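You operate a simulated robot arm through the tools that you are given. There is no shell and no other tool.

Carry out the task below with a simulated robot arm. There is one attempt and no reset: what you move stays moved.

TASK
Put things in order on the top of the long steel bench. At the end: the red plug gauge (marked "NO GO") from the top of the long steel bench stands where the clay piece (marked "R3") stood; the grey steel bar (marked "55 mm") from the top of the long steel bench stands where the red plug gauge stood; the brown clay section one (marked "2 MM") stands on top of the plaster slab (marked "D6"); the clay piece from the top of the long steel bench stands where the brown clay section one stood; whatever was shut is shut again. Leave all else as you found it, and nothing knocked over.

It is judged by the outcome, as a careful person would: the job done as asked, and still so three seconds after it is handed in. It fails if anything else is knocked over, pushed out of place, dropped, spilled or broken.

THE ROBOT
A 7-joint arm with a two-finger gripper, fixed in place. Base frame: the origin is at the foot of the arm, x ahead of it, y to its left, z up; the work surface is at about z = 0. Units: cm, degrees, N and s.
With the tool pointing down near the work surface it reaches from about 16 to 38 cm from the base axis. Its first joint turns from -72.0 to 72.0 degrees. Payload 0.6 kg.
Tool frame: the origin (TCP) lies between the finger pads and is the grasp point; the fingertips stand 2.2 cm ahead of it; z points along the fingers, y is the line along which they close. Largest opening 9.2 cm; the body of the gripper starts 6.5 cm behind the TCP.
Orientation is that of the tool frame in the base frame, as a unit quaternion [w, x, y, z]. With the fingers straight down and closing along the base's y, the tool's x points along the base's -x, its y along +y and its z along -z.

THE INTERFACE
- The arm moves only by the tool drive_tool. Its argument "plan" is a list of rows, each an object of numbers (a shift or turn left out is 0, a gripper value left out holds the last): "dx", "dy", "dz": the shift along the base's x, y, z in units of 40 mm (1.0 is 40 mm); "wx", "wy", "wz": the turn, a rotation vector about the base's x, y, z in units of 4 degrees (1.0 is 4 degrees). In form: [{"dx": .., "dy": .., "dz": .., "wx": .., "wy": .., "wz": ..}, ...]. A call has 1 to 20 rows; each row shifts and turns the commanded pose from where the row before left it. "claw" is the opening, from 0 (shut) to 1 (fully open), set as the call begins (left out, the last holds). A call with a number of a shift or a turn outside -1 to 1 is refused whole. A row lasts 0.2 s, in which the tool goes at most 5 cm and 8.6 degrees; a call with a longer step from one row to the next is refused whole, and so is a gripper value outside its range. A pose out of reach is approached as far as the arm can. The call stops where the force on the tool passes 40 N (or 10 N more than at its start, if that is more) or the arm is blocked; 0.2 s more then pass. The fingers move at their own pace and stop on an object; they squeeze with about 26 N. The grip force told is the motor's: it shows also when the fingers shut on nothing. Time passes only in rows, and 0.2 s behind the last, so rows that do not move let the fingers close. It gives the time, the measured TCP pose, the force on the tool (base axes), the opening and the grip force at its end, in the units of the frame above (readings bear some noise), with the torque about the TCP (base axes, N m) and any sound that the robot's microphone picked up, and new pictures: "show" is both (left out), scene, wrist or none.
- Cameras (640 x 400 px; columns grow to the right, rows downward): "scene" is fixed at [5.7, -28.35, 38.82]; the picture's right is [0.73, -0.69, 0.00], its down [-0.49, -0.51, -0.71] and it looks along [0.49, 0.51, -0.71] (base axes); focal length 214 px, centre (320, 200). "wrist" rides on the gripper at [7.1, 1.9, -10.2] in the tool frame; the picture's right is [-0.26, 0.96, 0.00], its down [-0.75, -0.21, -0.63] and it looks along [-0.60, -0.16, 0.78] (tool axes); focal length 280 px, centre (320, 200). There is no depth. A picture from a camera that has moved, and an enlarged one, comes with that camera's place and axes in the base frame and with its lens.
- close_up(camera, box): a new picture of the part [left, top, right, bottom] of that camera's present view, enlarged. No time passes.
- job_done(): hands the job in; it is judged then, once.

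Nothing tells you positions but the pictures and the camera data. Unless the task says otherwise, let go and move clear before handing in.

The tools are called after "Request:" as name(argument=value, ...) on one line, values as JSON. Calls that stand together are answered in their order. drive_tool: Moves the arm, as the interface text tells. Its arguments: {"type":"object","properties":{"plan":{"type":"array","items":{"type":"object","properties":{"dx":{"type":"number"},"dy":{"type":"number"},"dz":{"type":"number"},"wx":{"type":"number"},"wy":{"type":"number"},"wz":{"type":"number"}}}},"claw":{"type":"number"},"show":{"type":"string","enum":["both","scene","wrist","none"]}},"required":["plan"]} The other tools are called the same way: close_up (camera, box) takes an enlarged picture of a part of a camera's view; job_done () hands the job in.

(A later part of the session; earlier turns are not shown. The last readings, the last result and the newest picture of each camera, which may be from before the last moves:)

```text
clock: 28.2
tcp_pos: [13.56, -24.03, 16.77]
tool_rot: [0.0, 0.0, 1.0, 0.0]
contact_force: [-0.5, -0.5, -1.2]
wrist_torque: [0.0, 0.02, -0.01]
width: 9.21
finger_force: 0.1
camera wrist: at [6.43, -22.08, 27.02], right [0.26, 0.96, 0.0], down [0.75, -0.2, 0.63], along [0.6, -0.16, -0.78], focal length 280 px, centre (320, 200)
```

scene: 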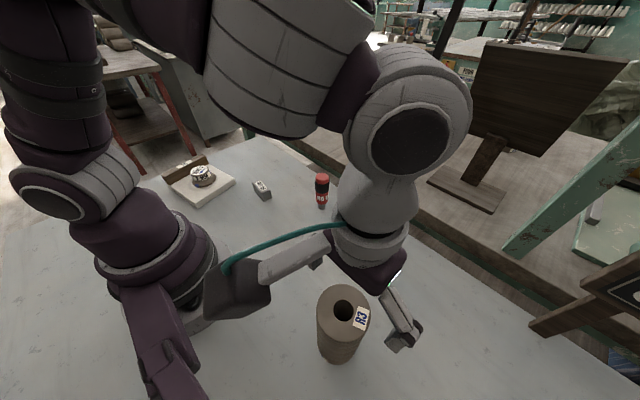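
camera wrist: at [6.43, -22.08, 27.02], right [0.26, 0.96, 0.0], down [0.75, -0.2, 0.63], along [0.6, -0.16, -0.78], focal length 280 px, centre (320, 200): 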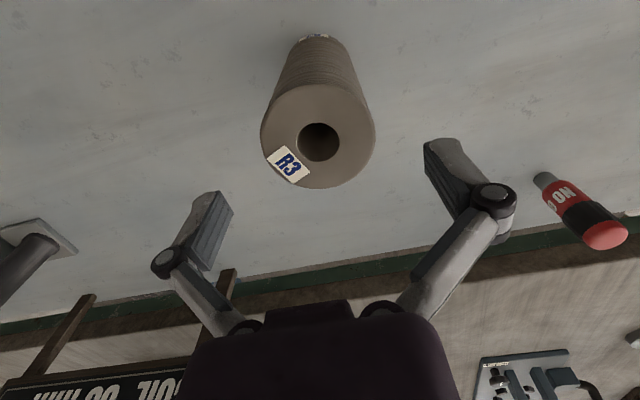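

R3 is directly below. I'll enlarge the wrist view for precise centring.

Request:
close_up(camera="wrist", box=[240, 20, 400, 200])

Request:
close_up(camera="scene", box=[280, 260, 440, 380])

```text
2.22 times, centred on (320, 110) of wrist
camera zoom: at [6.43, -22.08, 27.02], right [0.26, 0.96, 0.0], down [0.75, -0.2, 0.63], along [0.6, -0.16, -0.78], focal length 623 px, centre (320, 400)
```

zoom: 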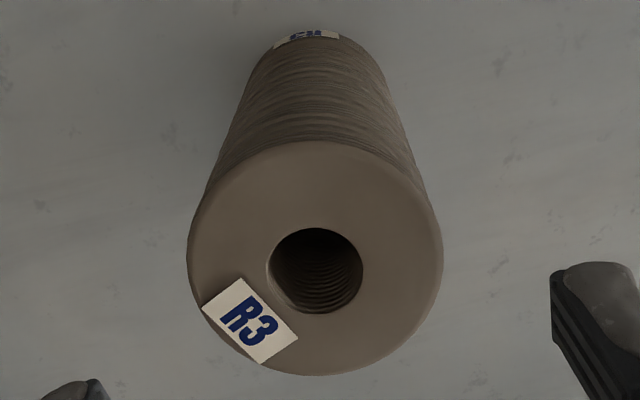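

```text
3.33 times, centred on (360, 320) of scene
camera zoom: at [5.7, -28.35, 38.82], right [0.73, -0.69, 0.0], down [-0.49, -0.51, -0.71], along [0.49, 0.51, -0.71], focal length 715 px, centre (187, -200)
```

zoom: 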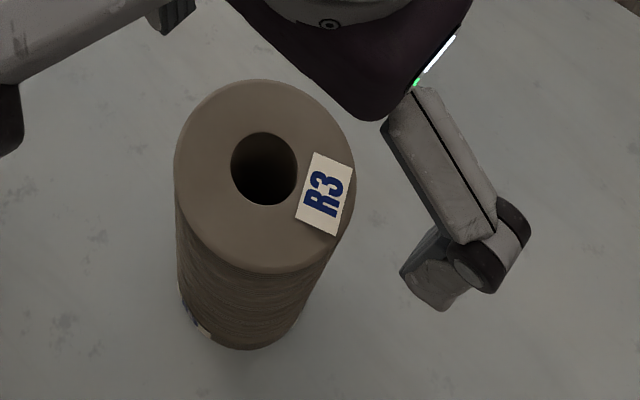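

R3's axis is at about (13.38, -24.13), roughly 6.6 cm across. I'll align and descend to just above its top to verify clearance.

Request:
drive_tool(plan=[{"dx": -0.04, "dy": -0.025}, {"dz": -0.3}, {"dz": -0.3}, {}], claw=1)

Request:
close_up(camera="wrist", box=[180, 60, 500, 260])

```text
clock: 29.2
tcp_pos: [13.4, -24.19, 14.5]
tool_rot: [0.0, 0.0, 1.0, 0.0]
contact_force: [0.5, 0.5, 0.6]
wrist_torque: [0.03, 0.0, 0.0]
width: 9.2
finger_force: 0.2
camera wrist: at [6.29, -22.24, 24.75], right [0.26, 0.96, 0.0], down [0.75, -0.21, 0.62], along [0.6, -0.16, -0.78], focal length 280 px, centre (320, 200)
```

scene: 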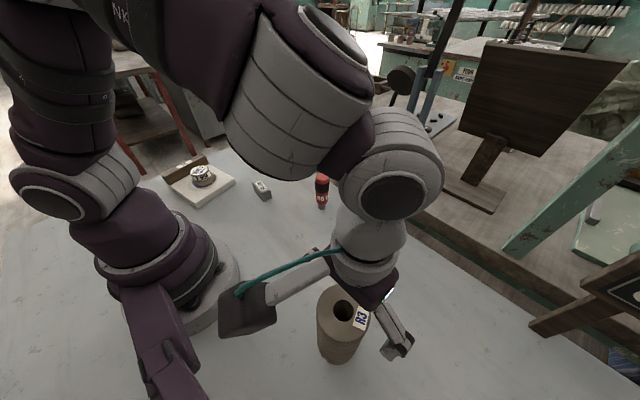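
wrist: 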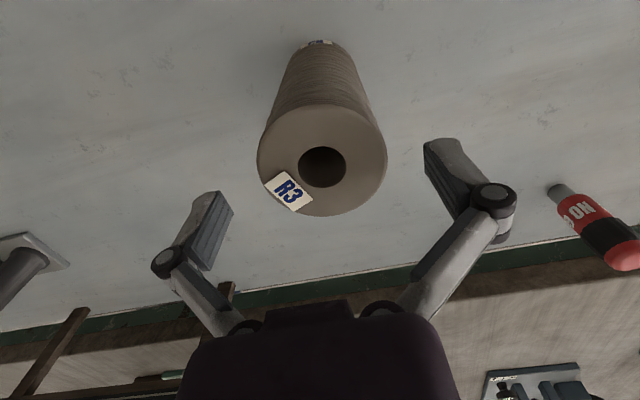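

```text
2.00 times, centred on (340, 160) of wrist
camera zoom: at [6.29, -22.24, 24.75], right [0.26, 0.96, 0.0], down [0.75, -0.21, 0.62], along [0.6, -0.16, -0.78], focal length 561 px, centre (280, 280)
```

zoom: 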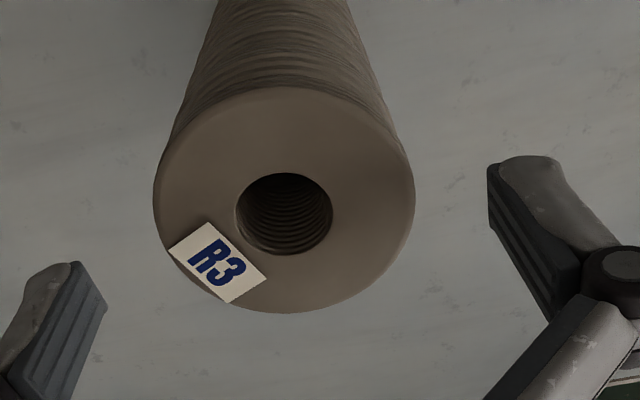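

Aligned within about 1 mm. I'll descend with the fingers either side, down to TCP z ≈ 8.

Request:
drive_tool(plan=[{"dy": 0.02, "dz": -0.2}, {"dz": -0.3}, {"dz": -0.3}, {"dz": -0.3}, {"dz": -0.3}, {"dz": -0.2}, {}], claw=1)

Request:
close_up(camera="wrist", box=[180, 60, 500, 260])

```text
clock: 30.6
tcp_pos: [13.38, -24.01, 8.62]
tool_rot: [0.001, -0.001, 1.0, 0.0]
contact_force: [-1.8, 3.5, 10.7]
wrist_torque: [-0.1, -0.08, -0.01]
width: 9.27
finger_force: 0.1
stopped in row 6: the force on the tool passed its limit at 81 N (the readings are from after the stop); the commanded pose is now the measured one
camera wrist: at [6.26, -22.11, 18.86], right [0.26, 0.97, 0.0], down [0.75, -0.2, 0.63], along [0.6, -0.16, -0.78], focal length 280 px, centre (320, 200)
```

scene: 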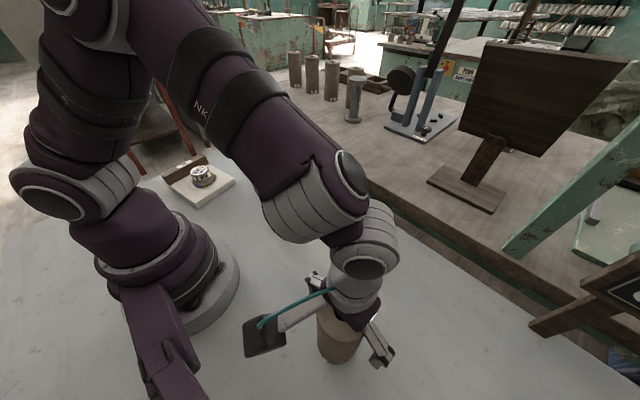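
wrist: 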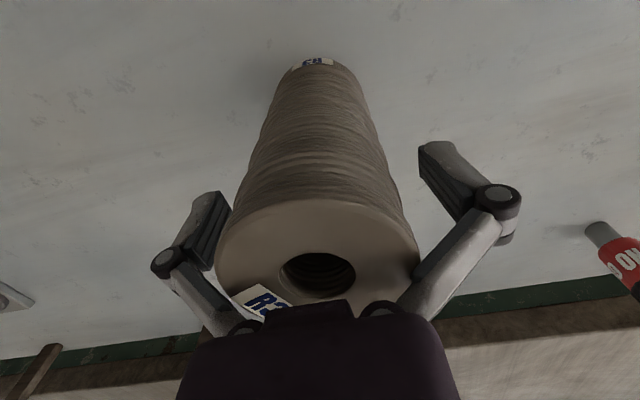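

```text
2.00 times, centred on (340, 160) of wrist
camera zoom: at [6.26, -22.11, 18.86], right [0.26, 0.97, 0.0], down [0.75, -0.2, 0.63], along [0.6, -0.16, -0.78], focal length 561 px, centre (280, 280)
```

zoom: 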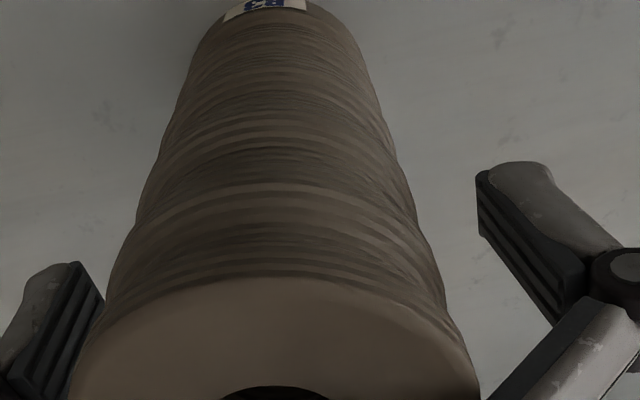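

The finger linkage touched R3's top edge, so I went too low for this wide piece; it still stands upright. I'll back up about 1.6 cm and check.

Request:
drive_tool(plan=[{"dz": 0.1}, {"dz": 0.15}, {"dz": 0.15}, {}], claw=1)

Request:
close_up(camera="scene", box=[280, 250, 440, 380])

Request:
close_up(camera="wrist", box=[180, 20, 500, 320])

```text
clock: 31.6
tcp_pos: [13.41, -24.12, 10.27]
tool_rot: [0.001, 0.0, 1.0, 0.0]
contact_force: [0.0, -0.1, -0.3]
wrist_torque: [0.0, 0.01, -0.01]
width: 9.23
finger_force: 0.1
camera wrist: at [6.24, -22.12, 20.44], right [0.26, 0.97, 0.0], down [0.75, -0.2, 0.63], along [0.6, -0.16, -0.78], focal length 280 px, centre (320, 200)
```

scene: 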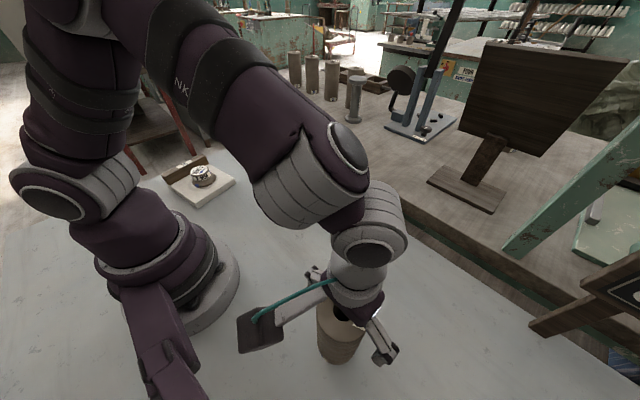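
wrist: 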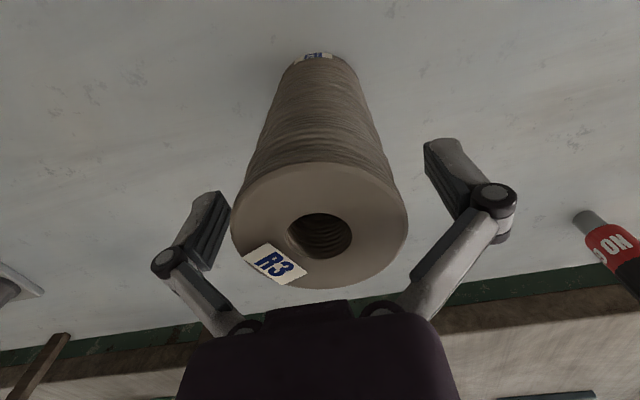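

```text
3.08 times, centred on (360, 315) of scene
camera zoom: at [5.7, -28.35, 38.82], right [0.73, -0.69, 0.0], down [-0.49, -0.51, -0.71], along [0.49, 0.51, -0.71], focal length 660 px, centre (197, -154)
```

zoom: 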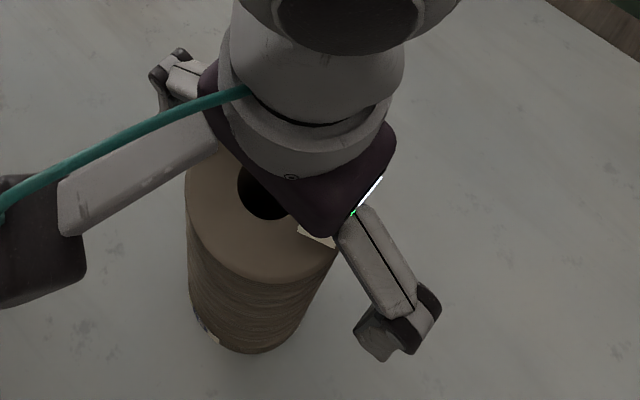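

```text
1.33 times, centred on (340, 170) of wrist
camera zoom: at [6.24, -22.12, 20.44], right [0.26, 0.97, 0.0], down [0.75, -0.2, 0.63], along [0.6, -0.16, -0.78], focal length 374 px, centre (293, 240)
```

zoom: 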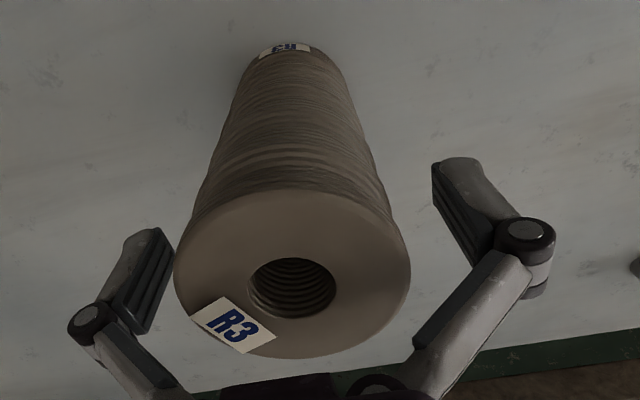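

R3 is upright and essentially where it was; its top is nearer z = 13 and the fingers are centred on it. I'll close on it now.

Request:
drive_tool(plan=[{}, {}, {}, {}, {}], claw=0)

Request:
close_up(camera="scene", box=[290, 280, 386, 370])

```text
clock: 32.8
tcp_pos: [13.4, -24.09, 10.3]
tool_rot: [0.002, -0.001, 1.0, 0.0]
contact_force: [-1.1, 12.2, 27.1]
wrist_torque: [0.3, 0.23, -0.05]
width: 6.34
finger_force: 26.3
camera wrist: at [6.25, -22.12, 20.45], right [0.26, 0.97, 0.0], down [0.75, -0.2, 0.63], along [0.6, -0.16, -0.78], focal length 280 px, centre (320, 200)
```

scene: 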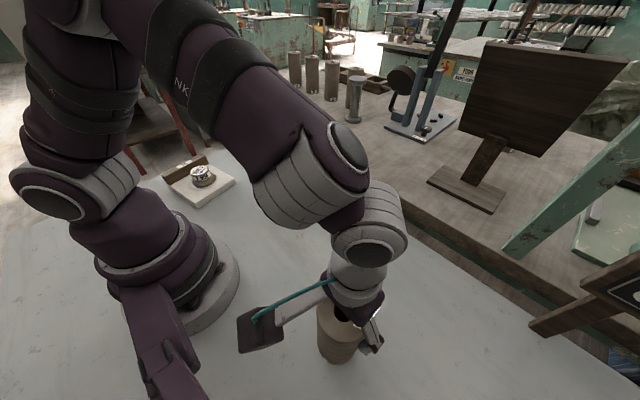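
wrist: 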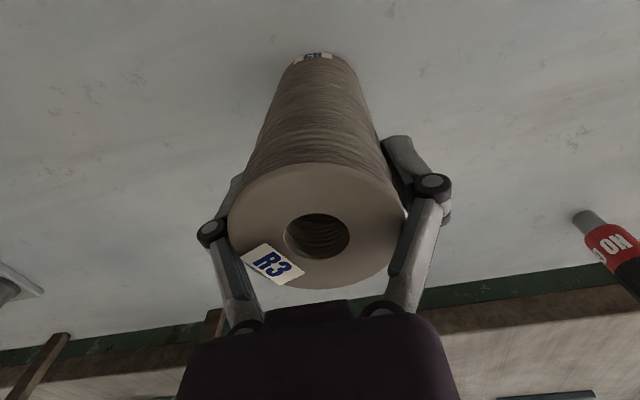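

```text
4.44 times, centred on (338, 325) of scene
camera zoom: at [5.7, -28.35, 38.83], right [0.73, -0.69, 0.0], down [-0.49, -0.51, -0.71], along [0.49, 0.51, -0.71], focal length 953 px, centre (240, -356)
```

zoom: 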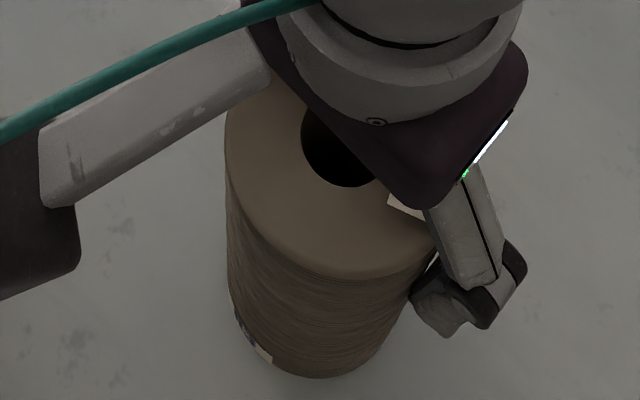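

Gripped at 6.34 cm and R3 hasn't moved on the bench. I'll lift it off very slowly.

Request:
drive_tool(plan=[{"dz": 0.02}, {"dz": 0.02}, {"dz": 0.03}, {"dz": 0.03}, {}], claw=0, show="none")

Request:
close_up(camera="scene", box=[290, 280, 386, 370])

```text
clock: 34.0
tcp_pos: [13.33, -24.0, 10.62]
tool_rot: [0.001, -0.001, 1.0, -0.001]
contact_force: [0.3, 0.1, 0.4]
wrist_torque: [-0.02, -0.04, -0.02]
width: 5.93
finger_force: 26.2
```

```text
4.44 times, centred on (338, 325) of scene
camera zoom: at [5.7, -28.35, 38.82], right [0.73, -0.69, 0.0], down [-0.49, -0.51, -0.71], along [0.49, 0.51, -0.71], focal length 953 px, centre (240, -356)
```

zoom: 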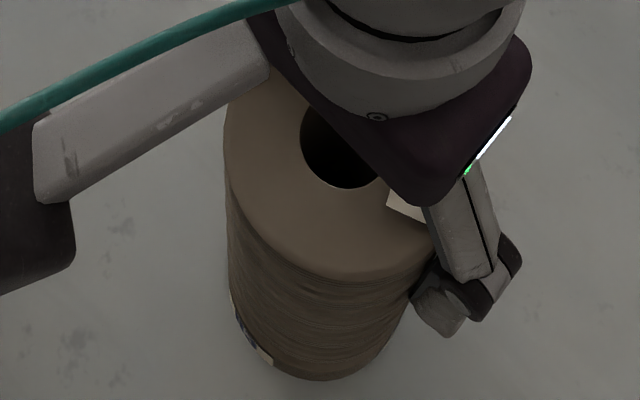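

The fingers settled to 5.93 cm as the load released. I'll keep raising in small steps to see whether R3 comes up.

Request:
drive_tool(plan=[{"dz": 0.03}, {"dz": 0.03}, {"dz": 0.04}, {}], claw=0, show="wrist")

Request:
close_up(camera="scene", box=[290, 280, 386, 370])

```text
clock: 35.0
tcp_pos: [13.38, -24.1, 11.15]
tool_rot: [0.001, -0.001, 1.0, 0.0]
contact_force: [-0.5, -0.4, -4.7]
wrist_torque: [0.03, -0.04, 0.02]
width: 5.92
finger_force: 26.0
camera wrist: at [6.21, -22.11, 21.26], right [0.26, 0.97, 0.0], down [0.75, -0.2, 0.63], along [0.6, -0.16, -0.78], focal length 280 px, centre (320, 200)
```

wrist: 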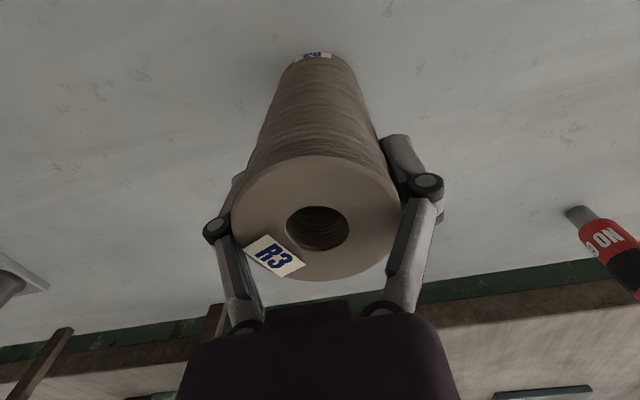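

```text
4.44 times, centred on (338, 325) of scene
camera zoom: at [5.7, -28.35, 38.82], right [0.73, -0.69, 0.0], down [-0.49, -0.51, -0.71], along [0.49, 0.51, -0.71], focal length 953 px, centre (240, -356)
```

zoom: 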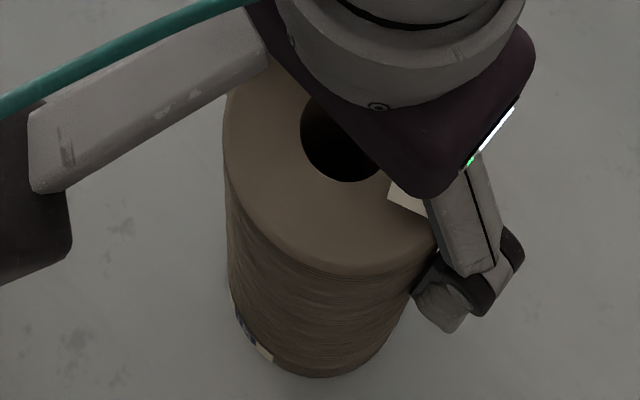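

The tool now carries 4.7 N, so R3's weight is on the grip. I'll lift another centimetre slowly and check that it holds.

Request:
drive_tool(plan=[{"dz": 0.04}, {"dz": 0.06}, {"dz": 0.08}, {"dz": 0.06}, {}], claw=0, show="wrist")

Request:
close_up(camera="scene", box=[290, 280, 386, 370])

```text
clock: 36.1
tcp_pos: [13.47, -24.07, 11.94]
tool_rot: [0.001, 0.0, 1.0, -0.001]
contact_force: [-0.3, -0.1, -4.8]
wrist_torque: [0.0, 0.01, 0.0]
width: 5.95
finger_force: 25.7
camera wrist: at [6.34, -22.16, 22.19], right [0.26, 0.97, 0.0], down [0.75, -0.2, 0.63], along [0.6, -0.16, -0.78], focal length 280 px, centre (320, 200)
```

wrist: 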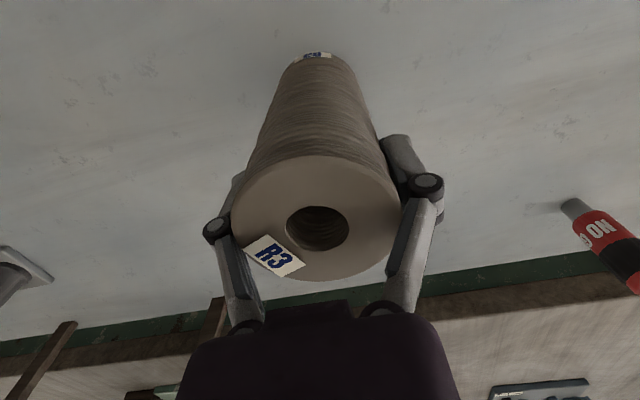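

```text
4.44 times, centred on (338, 325) of scene
camera zoom: at [5.7, -28.35, 38.82], right [0.73, -0.69, 0.0], down [-0.49, -0.51, -0.71], along [0.49, 0.51, -0.71], focal length 953 px, centre (240, -356)
```

zoom: 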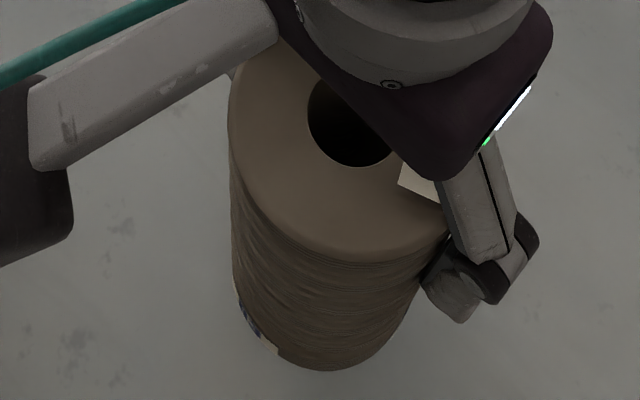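

R3 is rigidly held, about 0.48 kg, and off the bench. I'll lift a further 4.5 cm before carrying it round the front, inside of the gauge.

Request:
drive_tool(plan=[{"dz": 0.08}, {"dz": 0.14}, {"dz": 0.18}, {"dz": 0.2}, {"dz": 0.2}, {"dz": 0.18}, {"dz": 0.1}, {"dz": 0.05}, {}], claw=0, show="none")

Request:
drive_tool(plan=[{"dx": 0.05, "dy": 0.08}, {"dx": 0.11, "dy": 0.17}, {"dx": 0.18, "dy": 0.28}, {"dx": 0.2, "dy": 0.32}, {"dx": 0.2, "dy": 0.32}, {"dx": 0.2, "dy": 0.32}, {"dx": 0.2, "dy": 0.32}, {"dx": 0.2, "dy": 0.32}, {"dx": 0.2, "dy": 0.33}, {"dx": 0.2, "dy": 0.34}, {"dx": 0.18, "dy": 0.35}, {"dx": 0.12, "dy": 0.37}, {"dx": 0.07, "dy": 0.37}, {"dx": 0.03, "dy": 0.37}, {"dx": 0.0, "dy": 0.37}, {"dx": 0.0, "dy": 0.37}, {"dx": 0.0, "dy": 0.3}, {"dy": 0.2}, {"dy": 0.1}, {}], claw=0)

```text
clock: 38.1
tcp_pos: [13.34, -24.08, 16.57]
tool_rot: [0.0, -0.001, 1.0, 0.0]
contact_force: [0.1, 0.8, -6.0]
wrist_torque: [-0.01, 0.01, 0.02]
width: 5.94
finger_force: 26.0
```

```text
clock: 42.4
tcp_pos: [21.95, -1.67, 16.7]
tool_rot: [0.002, -0.001, 1.0, 0.0]
contact_force: [0.6, -0.5, -6.5]
wrist_torque: [0.03, 0.02, -0.04]
width: 5.92
finger_force: 26.1
camera wrist: at [14.85, 0.29, 26.79], right [0.26, 0.97, 0.0], down [0.75, -0.2, 0.63], along [0.6, -0.16, -0.78], focal length 280 px, centre (320, 200)
```

scene: 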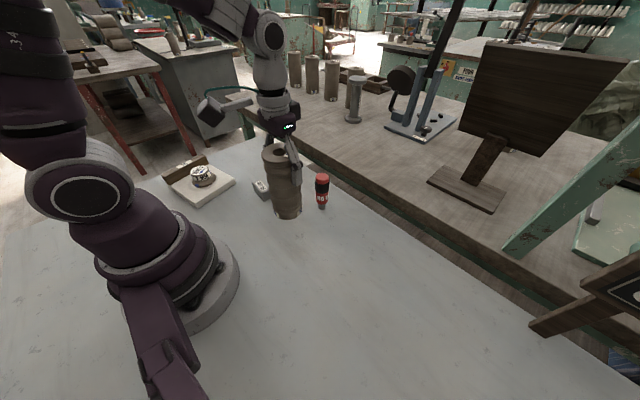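
wrist: 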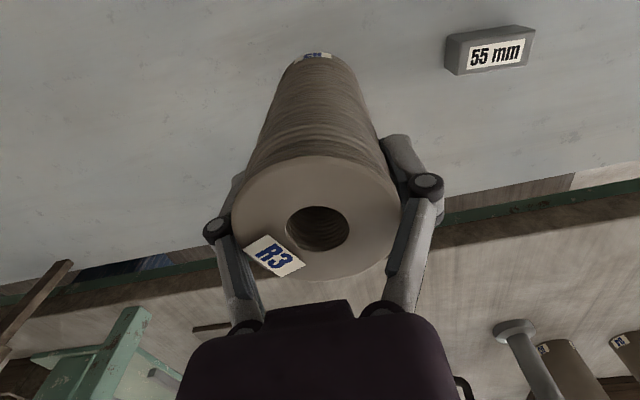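

Carried safely to the middle. I'll continue past the bar towards the 2 MM piece's old place.

Request:
drive_tool(plan=[{"dx": 0.04, "dy": 0.08}, {"dx": 0.08, "dy": 0.17}, {"dx": 0.14, "dy": 0.28}, {"dx": 0.16, "dy": 0.32}, {"dx": 0.16, "dy": 0.33}, {"dx": 0.16, "dy": 0.33}, {"dx": 0.16, "dy": 0.33}, {"dx": 0.14, "dy": 0.33}, {"dx": 0.1, "dy": 0.33}, {"dx": 0.08, "dy": 0.34}, {"dx": 0.08, "dy": 0.34}, {"dx": 0.08, "dy": 0.34}, {"dx": 0.08, "dy": 0.34}, {"dx": 0.08, "dy": 0.34}, {"dx": 0.06, "dy": 0.34}, {"dx": 0.04, "dy": 0.25}, {"dx": 0.03, "dy": 0.15}, {"dy": 0.08}, {}], claw=0)

```text
clock: 46.4
tcp_pos: [28.59, 18.5, 16.59]
tool_rot: [0.001, -0.001, 1.0, 0.0]
contact_force: [-0.7, 0.0, -5.7]
wrist_torque: [-0.05, -0.04, 0.03]
width: 5.96
finger_force: 25.4
camera wrist: at [21.51, 20.41, 26.75], right [0.26, 0.97, 0.0], down [0.75, -0.2, 0.63], along [0.6, -0.16, -0.78], focal length 280 px, centre (320, 200)
```

scene: 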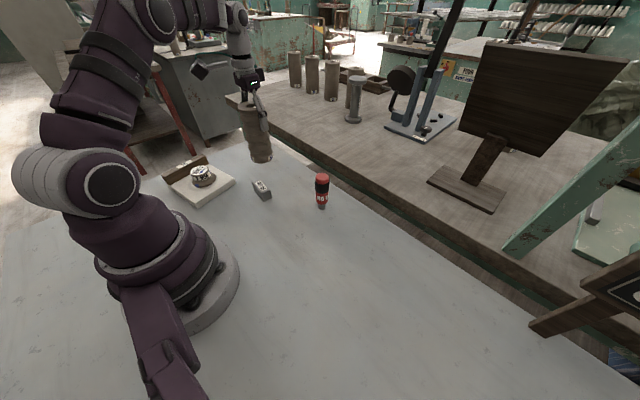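
wrist: 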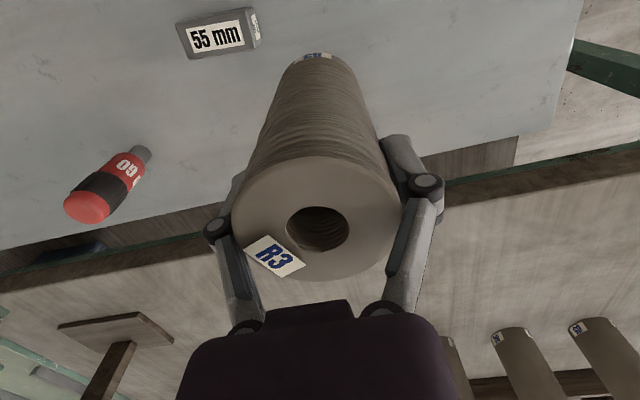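

Near the destination. I'll lower so R3's foot is about 2 cm up, then move out to the spot at (30.8, 21.9).

Request:
drive_tool(plan=[{"dz": -0.08}, {"dz": -0.15}, {"dz": -0.2}, {"dz": -0.2}, {"dz": -0.15}, {"dz": -0.08}, {}, {"dx": 0.04, "dy": 0.06}, {"dx": 0.1, "dy": 0.15}, {"dx": 0.14, "dy": 0.21}, {"dx": 0.14, "dy": 0.21}, {"dx": 0.09, "dy": 0.15}, {"dx": 0.05, "dy": 0.08}, {}], claw=0)

Request:
close_up(camera="scene", box=[220, 80, 316, 180])

```text
clock: 49.4
tcp_pos: [30.82, 21.81, 13.19]
tool_rot: [0.001, -0.001, 1.0, -0.001]
contact_force: [-0.2, 0.0, -4.4]
wrist_torque: [-0.03, -0.05, 0.03]
width: 5.91
finger_force: 25.8
camera wrist: at [23.69, 23.72, 23.26], right [0.26, 0.97, 0.0], down [0.75, -0.2, 0.63], along [0.61, -0.16, -0.78], focal length 280 px, centre (320, 200)
```

scene: 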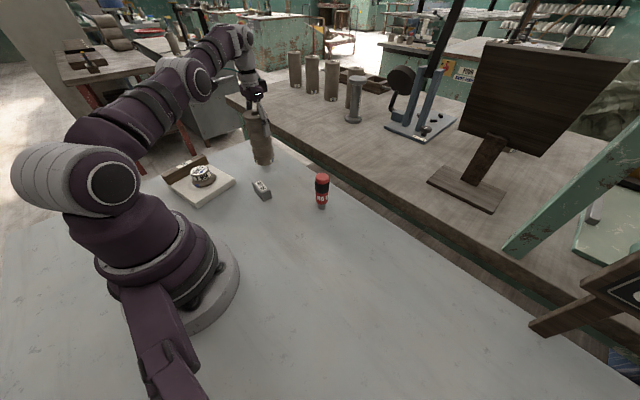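
wrist: 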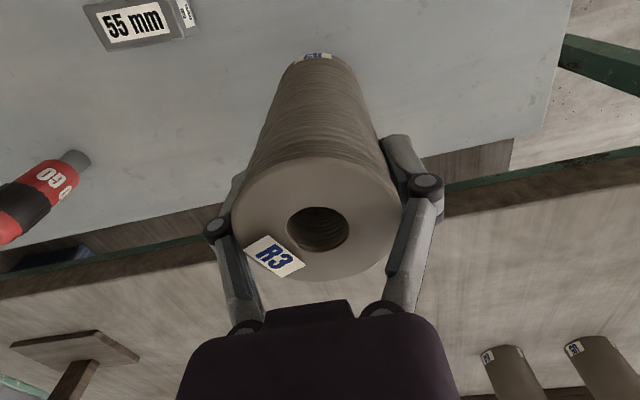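

```text
4.00 times, centred on (268, 130) of scene
camera zoom: at [5.7, -28.35, 38.82], right [0.73, -0.69, 0.0], down [-0.49, -0.51, -0.71], along [0.49, 0.51, -0.71], focal length 858 px, centre (528, 480)
```

zoom: 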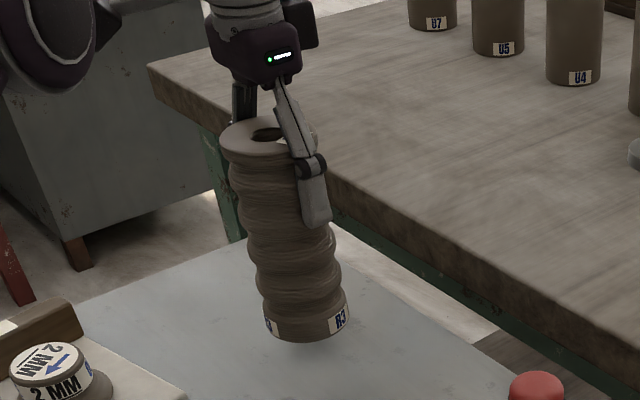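

R3 hangs vertically over its target. I'll lower gently to near contact.

Request:
drive_tool(plan=[{"dz": -0.05}, {"dz": -0.1}, {"dz": -0.1}, {"dz": -0.08}, {"dz": -0.05}, {}], claw=0, show="none")

Request:
close_up(camera="scene", box=[220, 80, 316, 180])

```text
clock: 50.8
tcp_pos: [30.88, 21.86, 11.48]
tool_rot: [0.001, 0.0, 1.0, 0.001]
contact_force: [-0.9, 0.9, -5.7]
wrist_torque: [0.03, -0.02, -0.06]
width: 5.93
finger_force: 25.8
```

```text
4.00 times, centred on (268, 130) of scene
camera zoom: at [5.7, -28.35, 38.82], right [0.73, -0.69, 0.0], down [-0.49, -0.51, -0.71], along [0.49, 0.51, -0.71], focal length 858 px, centre (528, 480)
```

zoom: 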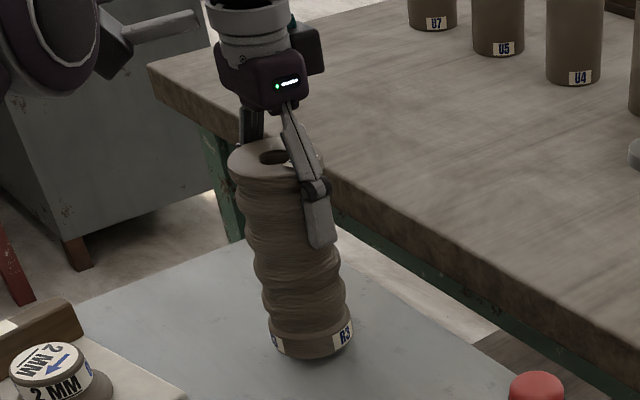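

Close to the surface. I'll lower by about 1 mm per row and watch the force.

Request:
drive_tool(plan=[{"dz": -0.025}, {"dz": -0.025}, {"dz": -0.025}, {}], claw=0, show="none")

```text
clock: 51.8
tcp_pos: [30.97, 21.8, 11.29]
tool_rot: [0.0, -0.001, 1.0, 0.0]
contact_force: [0.3, 0.9, -5.6]
wrist_torque: [0.03, -0.06, 0.03]
width: 5.92
finger_force: 26.3
```

Request:
drive_tool(plan=[{"dz": -0.025}, {"dz": -0.025}, {}], claw=0, show="none")

```text
clock: 52.5
tcp_pos: [30.89, 21.84, 11.13]
tool_rot: [0.001, -0.001, 1.0, -0.001]
contact_force: [-0.6, 0.3, -4.5]
wrist_torque: [0.02, -0.03, 0.01]
width: 5.91
finger_force: 26.1
```

Still hanging at z = 11.1 with the full weight on the grip. I'll continue in small steps.

Request:
drive_tool(plan=[{"dz": -0.025}, {"dz": -0.025}, {}], claw=0, show="none")

Request:
close_up(camera="scene", box=[236, 120, 300, 180])

```text
clock: 53.4
tcp_pos: [30.87, 21.85, 10.93]
tool_rot: [0.002, -0.002, 1.0, 0.0]
contact_force: [-0.6, -0.4, -4.7]
wrist_torque: [-0.01, -0.01, -0.02]
width: 5.95
finger_force: 25.5
```

```text
6.67 times, centred on (268, 150) of scene
camera zoom: at [5.7, -28.35, 38.82], right [0.73, -0.69, 0.0], down [-0.49, -0.51, -0.71], along [0.49, 0.51, -0.71], focal length 1430 px, centre (667, 533)
```

zoom: 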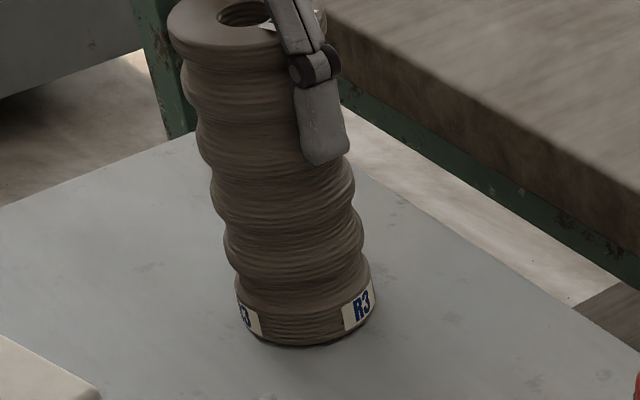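

Request:
drive_tool(plan=[{"dz": -0.02}, {"dz": -0.02}, {}], claw=0, show="none")

```text
clock: 54.1
tcp_pos: [30.84, 21.87, 10.64]
tool_rot: [0.001, 0.0, 1.0, 0.001]
contact_force: [-0.1, -1.1, -4.0]
wrist_torque: [-0.07, 0.13, 0.01]
width: 5.92
finger_force: 25.9
```

A torque is starting to show, so it is nearly touching. Another millimetre.

Request:
drive_tool(plan=[{"dz": -0.02}, {}], claw=0, show="none")

Request:
close_up(camera="scene", box=[236, 120, 300, 180])

```text
clock: 54.8
tcp_pos: [30.89, 21.86, 10.73]
tool_rot: [0.001, -0.001, 1.0, 0.001]
contact_force: [-7.0, -5.3, 17.6]
wrist_torque: [-0.26, 0.41, 0.05]
width: 5.95
finger_force: 25.6
```

```text
6.67 times, centred on (268, 150) of scene
camera zoom: at [5.7, -28.35, 38.82], right [0.73, -0.69, 0.0], down [-0.49, -0.51, -0.71], along [0.49, 0.51, -0.71], focal length 1430 px, centre (667, 533)
```

zoom: 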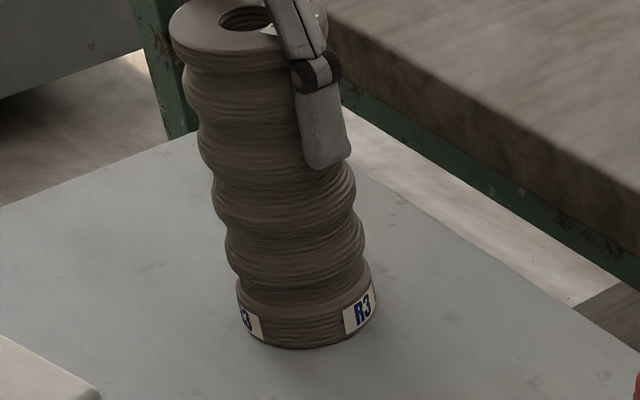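

R3 has touched down. I'll ease the pressure, then open the fingers.

Request:
drive_tool(plan=[{"dz": 0.015}, {}], claw=0, show="none")

Request:
drive_tool(plan=[{}, {}, {}, {}], claw=1)

Request:
close_up(camera="scene", box=[220, 80, 316, 180])

```text
clock: 55.4
tcp_pos: [30.83, 21.86, 10.75]
tool_rot: [0.001, 0.0, 1.0, 0.0]
contact_force: [0.3, 1.7, -2.3]
wrist_torque: [0.12, -0.16, 0.02]
width: 5.94
finger_force: 25.7
```

```text
clock: 56.4
tcp_pos: [30.8, 21.8, 10.76]
tool_rot: [0.001, -0.001, 1.0, 0.001]
contact_force: [-0.3, 0.3, 0.8]
wrist_torque: [0.02, -0.01, -0.02]
width: 9.19
finger_force: 0.1
camera wrist: at [23.76, 23.76, 20.87], right [0.26, 0.97, 0.0], down [0.75, -0.2, 0.63], along [0.6, -0.16, -0.78], focal length 280 px, centre (320, 200)
```

scene: 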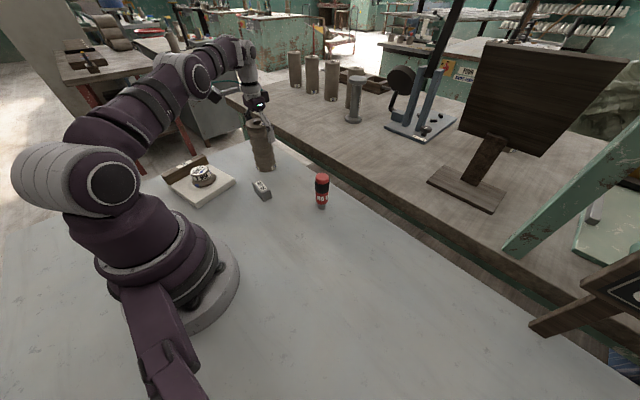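
wrist: 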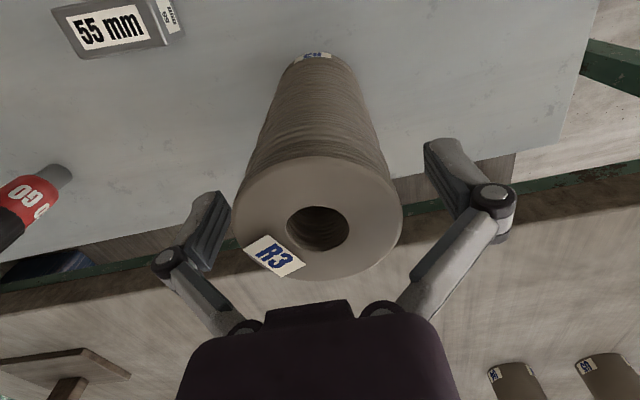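

```text
4.00 times, centred on (268, 130) of scene
camera zoom: at [5.7, -28.35, 38.82], right [0.73, -0.69, 0.0], down [-0.49, -0.51, -0.71], along [0.49, 0.51, -0.71], focal length 858 px, centre (528, 480)
```

zoom: 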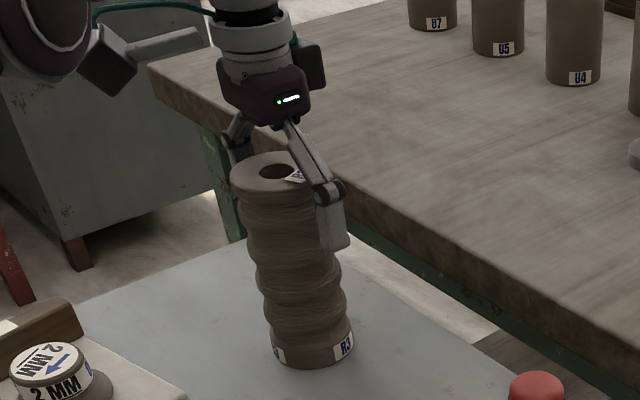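

R3 now stands where the 2 MM piece stood. I'll rise a little, back out toward the base along x (R3 exits between the open fingers), then go up.

Request:
drive_tool(plan=[{"dz": 0.2}, {"dz": 0.25}, {"dz": 0.25}, {}], claw=1, show="wrist")

```text
clock: 57.4
tcp_pos: [30.93, 21.71, 13.52]
tool_rot: [0.002, 0.0, 1.0, 0.0]
contact_force: [-0.3, 0.8, 0.2]
wrist_torque: [0.0, -0.02, -0.02]
width: 9.2
finger_force: 0.1
camera wrist: at [23.65, 23.71, 23.68], right [0.26, 0.97, 0.0], down [0.75, -0.2, 0.63], along [0.6, -0.16, -0.78], focal length 280 px, centre (320, 200)
```

wrist: 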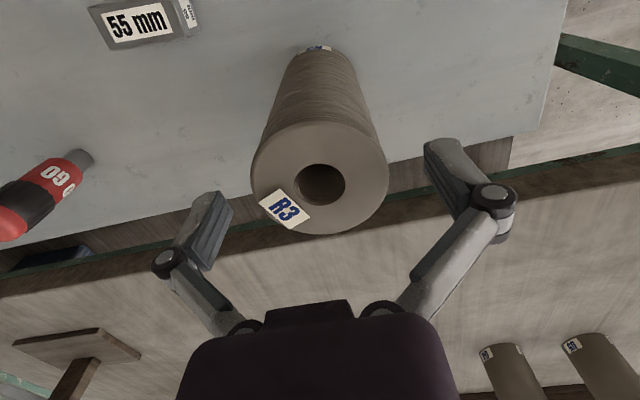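

Request:
drive_tool(plan=[{"dz": 0.12, "dx": -0.1}, {"dz": 0.15, "dx": -0.35}, {"dz": 0.15, "dx": -0.45}, {"dz": 0.2, "dx": -0.45}, {"dz": 0.3}, {"dy": -0.6}, {"dy": -0.8}, {"dy": -0.8}, {"dy": -0.8}, {"dy": -0.8, "dx": 0.1}, {"dy": -0.8, "dx": 0.2}, {"dy": -0.8, "dx": 0.2}, {"dy": -0.5}, {}], claw=0.7)

Request:
close_up(camera="scene", box=[150, 100, 350, 225])

```text
clock: 60.4
tcp_pos: [27.52, -1.9, 17.11]
tool_rot: [0.0, 0.0, 1.0, -0.001]
contact_force: [-0.2, -0.2, 0.8]
wrist_torque: [0.04, 0.01, 0.02]
width: 6.44
finger_force: 0.0
camera wrist: at [20.39, 0.14, 27.27], right [0.26, 0.97, 0.0], down [0.75, -0.2, 0.63], along [0.6, -0.16, -0.78], focal length 280 px, centre (320, 200)
```

scene: 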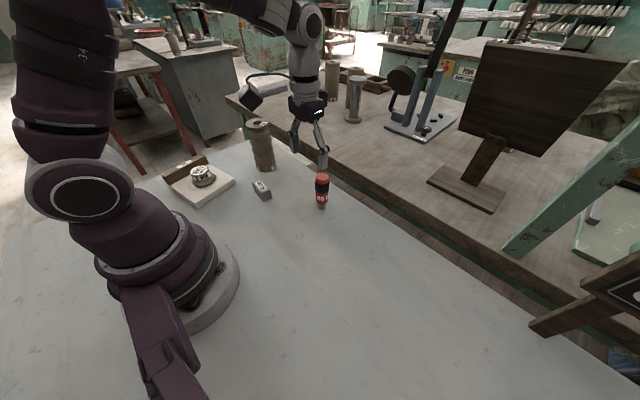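
wrist: 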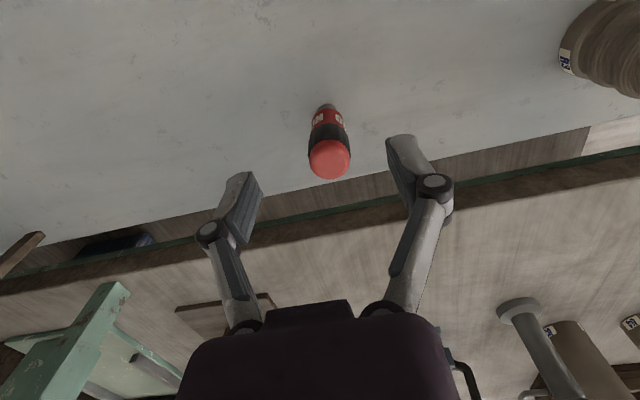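

```text
3.20 times, centred on (250, 162) of scene
camera zoom: at [5.7, -28.35, 38.82], right [0.73, -0.69, 0.0], down [-0.49, -0.51, -0.71], along [0.49, 0.51, -0.71], focal length 686 px, centre (544, 320)
```

zoom: 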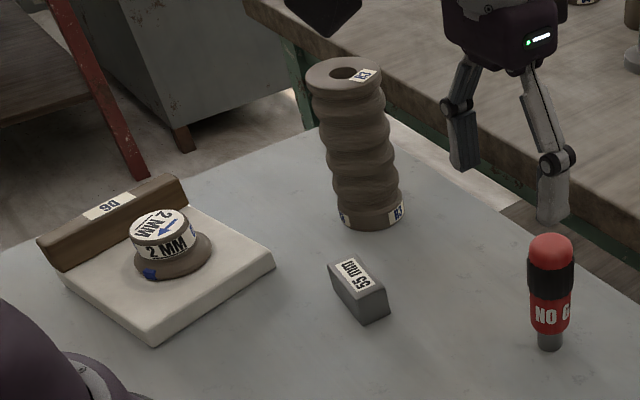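

R3 stands steadily at its new place. Next I'll measure the gauge with an enlarged wrist view.

Request:
close_up(camera="wrist", box=[280, 95, 376, 185])

Request:
close_up(camera="scene", box=[290, 165, 354, 215])

```text
4.44 times, centred on (328, 140) of wrist
camera zoom: at [20.39, 0.14, 27.27], right [0.26, 0.97, 0.0], down [0.75, -0.2, 0.63], along [0.6, -0.16, -0.78], focal length 1246 px, centre (284, 467)
```

zoom: 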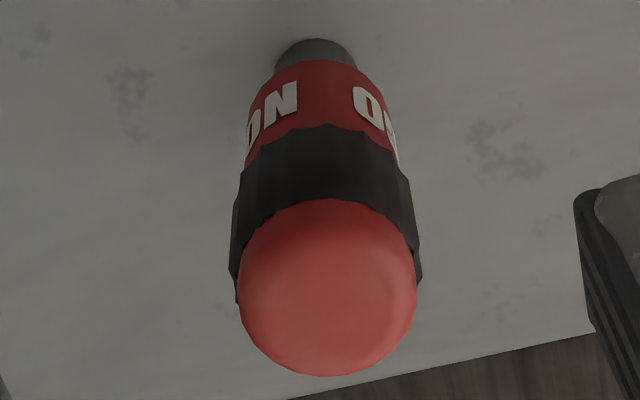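

```text
8.00 times, centred on (322, 190) of scene
camera zoom: at [5.7, -28.35, 38.82], right [0.73, -0.69, 0.0], down [-0.49, -0.51, -0.71], along [0.49, 0.51, -0.71], focal length 1716 px, centre (304, 280)
```

zoom: 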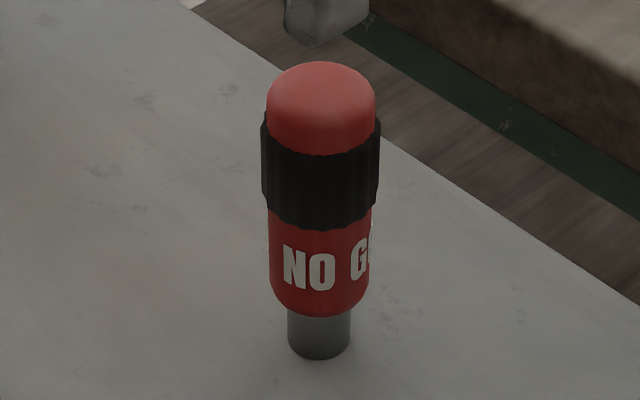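

The gauge stands at about (30.9, -2.0), 9.8 cm tall, with the black collar at z ≈ 5 to 8. I'll move above it for an alignment check.

Request:
drive_tool(plan=[{"dx": 0.3}, {"dx": 0.35}, {"dx": 0.18, "dy": -0.02}, {"dz": -0.4}, {"dz": -0.35}, {}], claw=0.6, show="wrist")

Request:
close_up(camera="wrist", box=[240, 80, 400, 200])

Request:
close_up(camera="scene", box=[285, 120, 365, 215])

```text
clock: 61.8
tcp_pos: [30.74, -1.78, 14.15]
tool_rot: [0.001, -0.001, 1.0, 0.0]
contact_force: [0.7, 1.6, 0.5]
wrist_torque: [0.0, 0.01, 0.0]
width: 5.51
finger_force: 0.1
camera wrist: at [23.67, 0.2, 24.35], right [0.26, 0.97, 0.0], down [0.75, -0.2, 0.63], along [0.6, -0.16, -0.78], focal length 280 px, centre (320, 200)
```

wrist: 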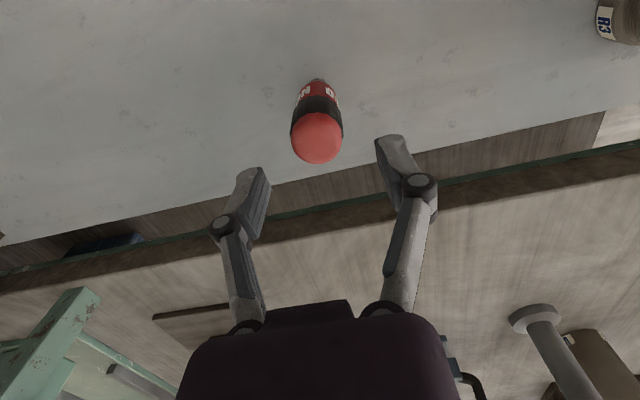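

```text
3.33 times, centred on (320, 140) of wrist
camera zoom: at [23.67, 0.2, 24.35], right [0.26, 0.97, 0.0], down [0.75, -0.2, 0.63], along [0.6, -0.16, -0.78], focal length 935 px, centre (320, 400)
```

zoom: 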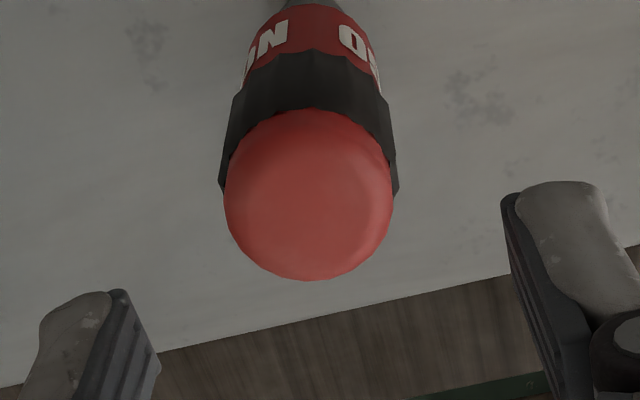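

```text
4.21 times, centred on (325, 168) of scene
camera zoom: at [5.7, -28.35, 38.82], right [0.73, -0.69, 0.0], down [-0.49, -0.51, -0.71], along [0.49, 0.51, -0.71], focal length 903 px, centre (299, 337)
```

zoom: 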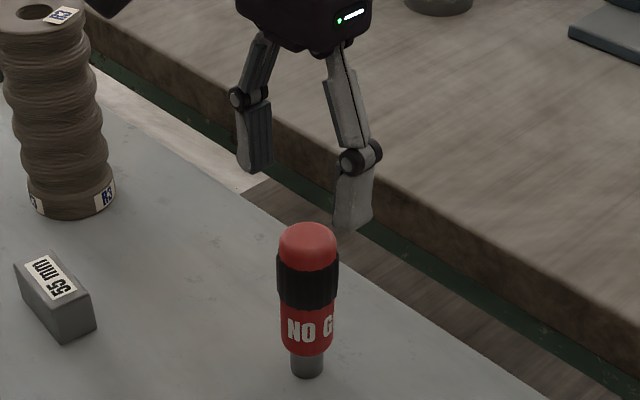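

The gauge is slightly forward and to the right of the tool axis. I'll correct by (+0.2, -0.28) cm and lower with the fingers either side.

Request:
drive_tool(plan=[{"dx": 0.05, "dy": -0.07}, {"dz": -0.3}, {"dz": -0.3}, {}], claw=0.6, show="wrist")

Request:
close_up(camera="wrist", box=[240, 80, 400, 200])

Request:
close_up(camera="scene", box=[285, 120, 365, 215])

```text
clock: 62.8
tcp_pos: [31.03, -2.05, 11.84]
tool_rot: [0.001, -0.001, 1.0, 0.0]
contact_force: [0.6, 0.8, 0.6]
wrist_torque: [-0.01, 0.0, 0.01]
width: 5.53
finger_force: 0.1
camera wrist: at [23.89, -0.14, 21.93], right [0.26, 0.97, 0.0], down [0.75, -0.2, 0.63], along [0.6, -0.16, -0.78], focal length 280 px, centre (320, 200)
```

wrist: 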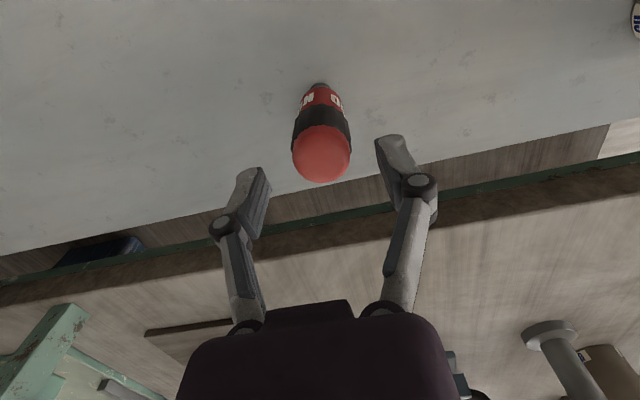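

```text
3.33 times, centred on (320, 140) of wrist
camera zoom: at [23.89, -0.14, 21.93], right [0.26, 0.97, 0.0], down [0.75, -0.2, 0.63], along [0.6, -0.16, -0.78], focal length 935 px, centre (320, 400)
```

zoom: 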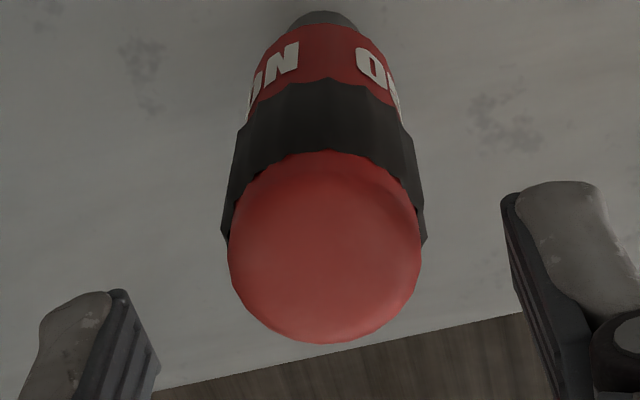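

```text
4.21 times, centred on (325, 168) of scene
camera zoom: at [5.7, -28.35, 38.82], right [0.73, -0.69, 0.0], down [-0.49, -0.51, -0.71], along [0.49, 0.51, -0.71], focal length 903 px, centre (299, 337)
```

zoom: 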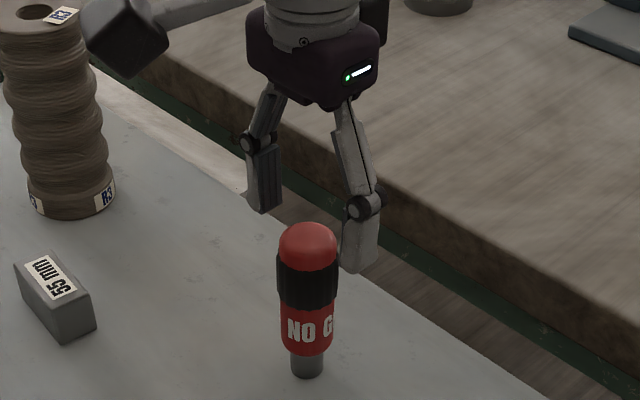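

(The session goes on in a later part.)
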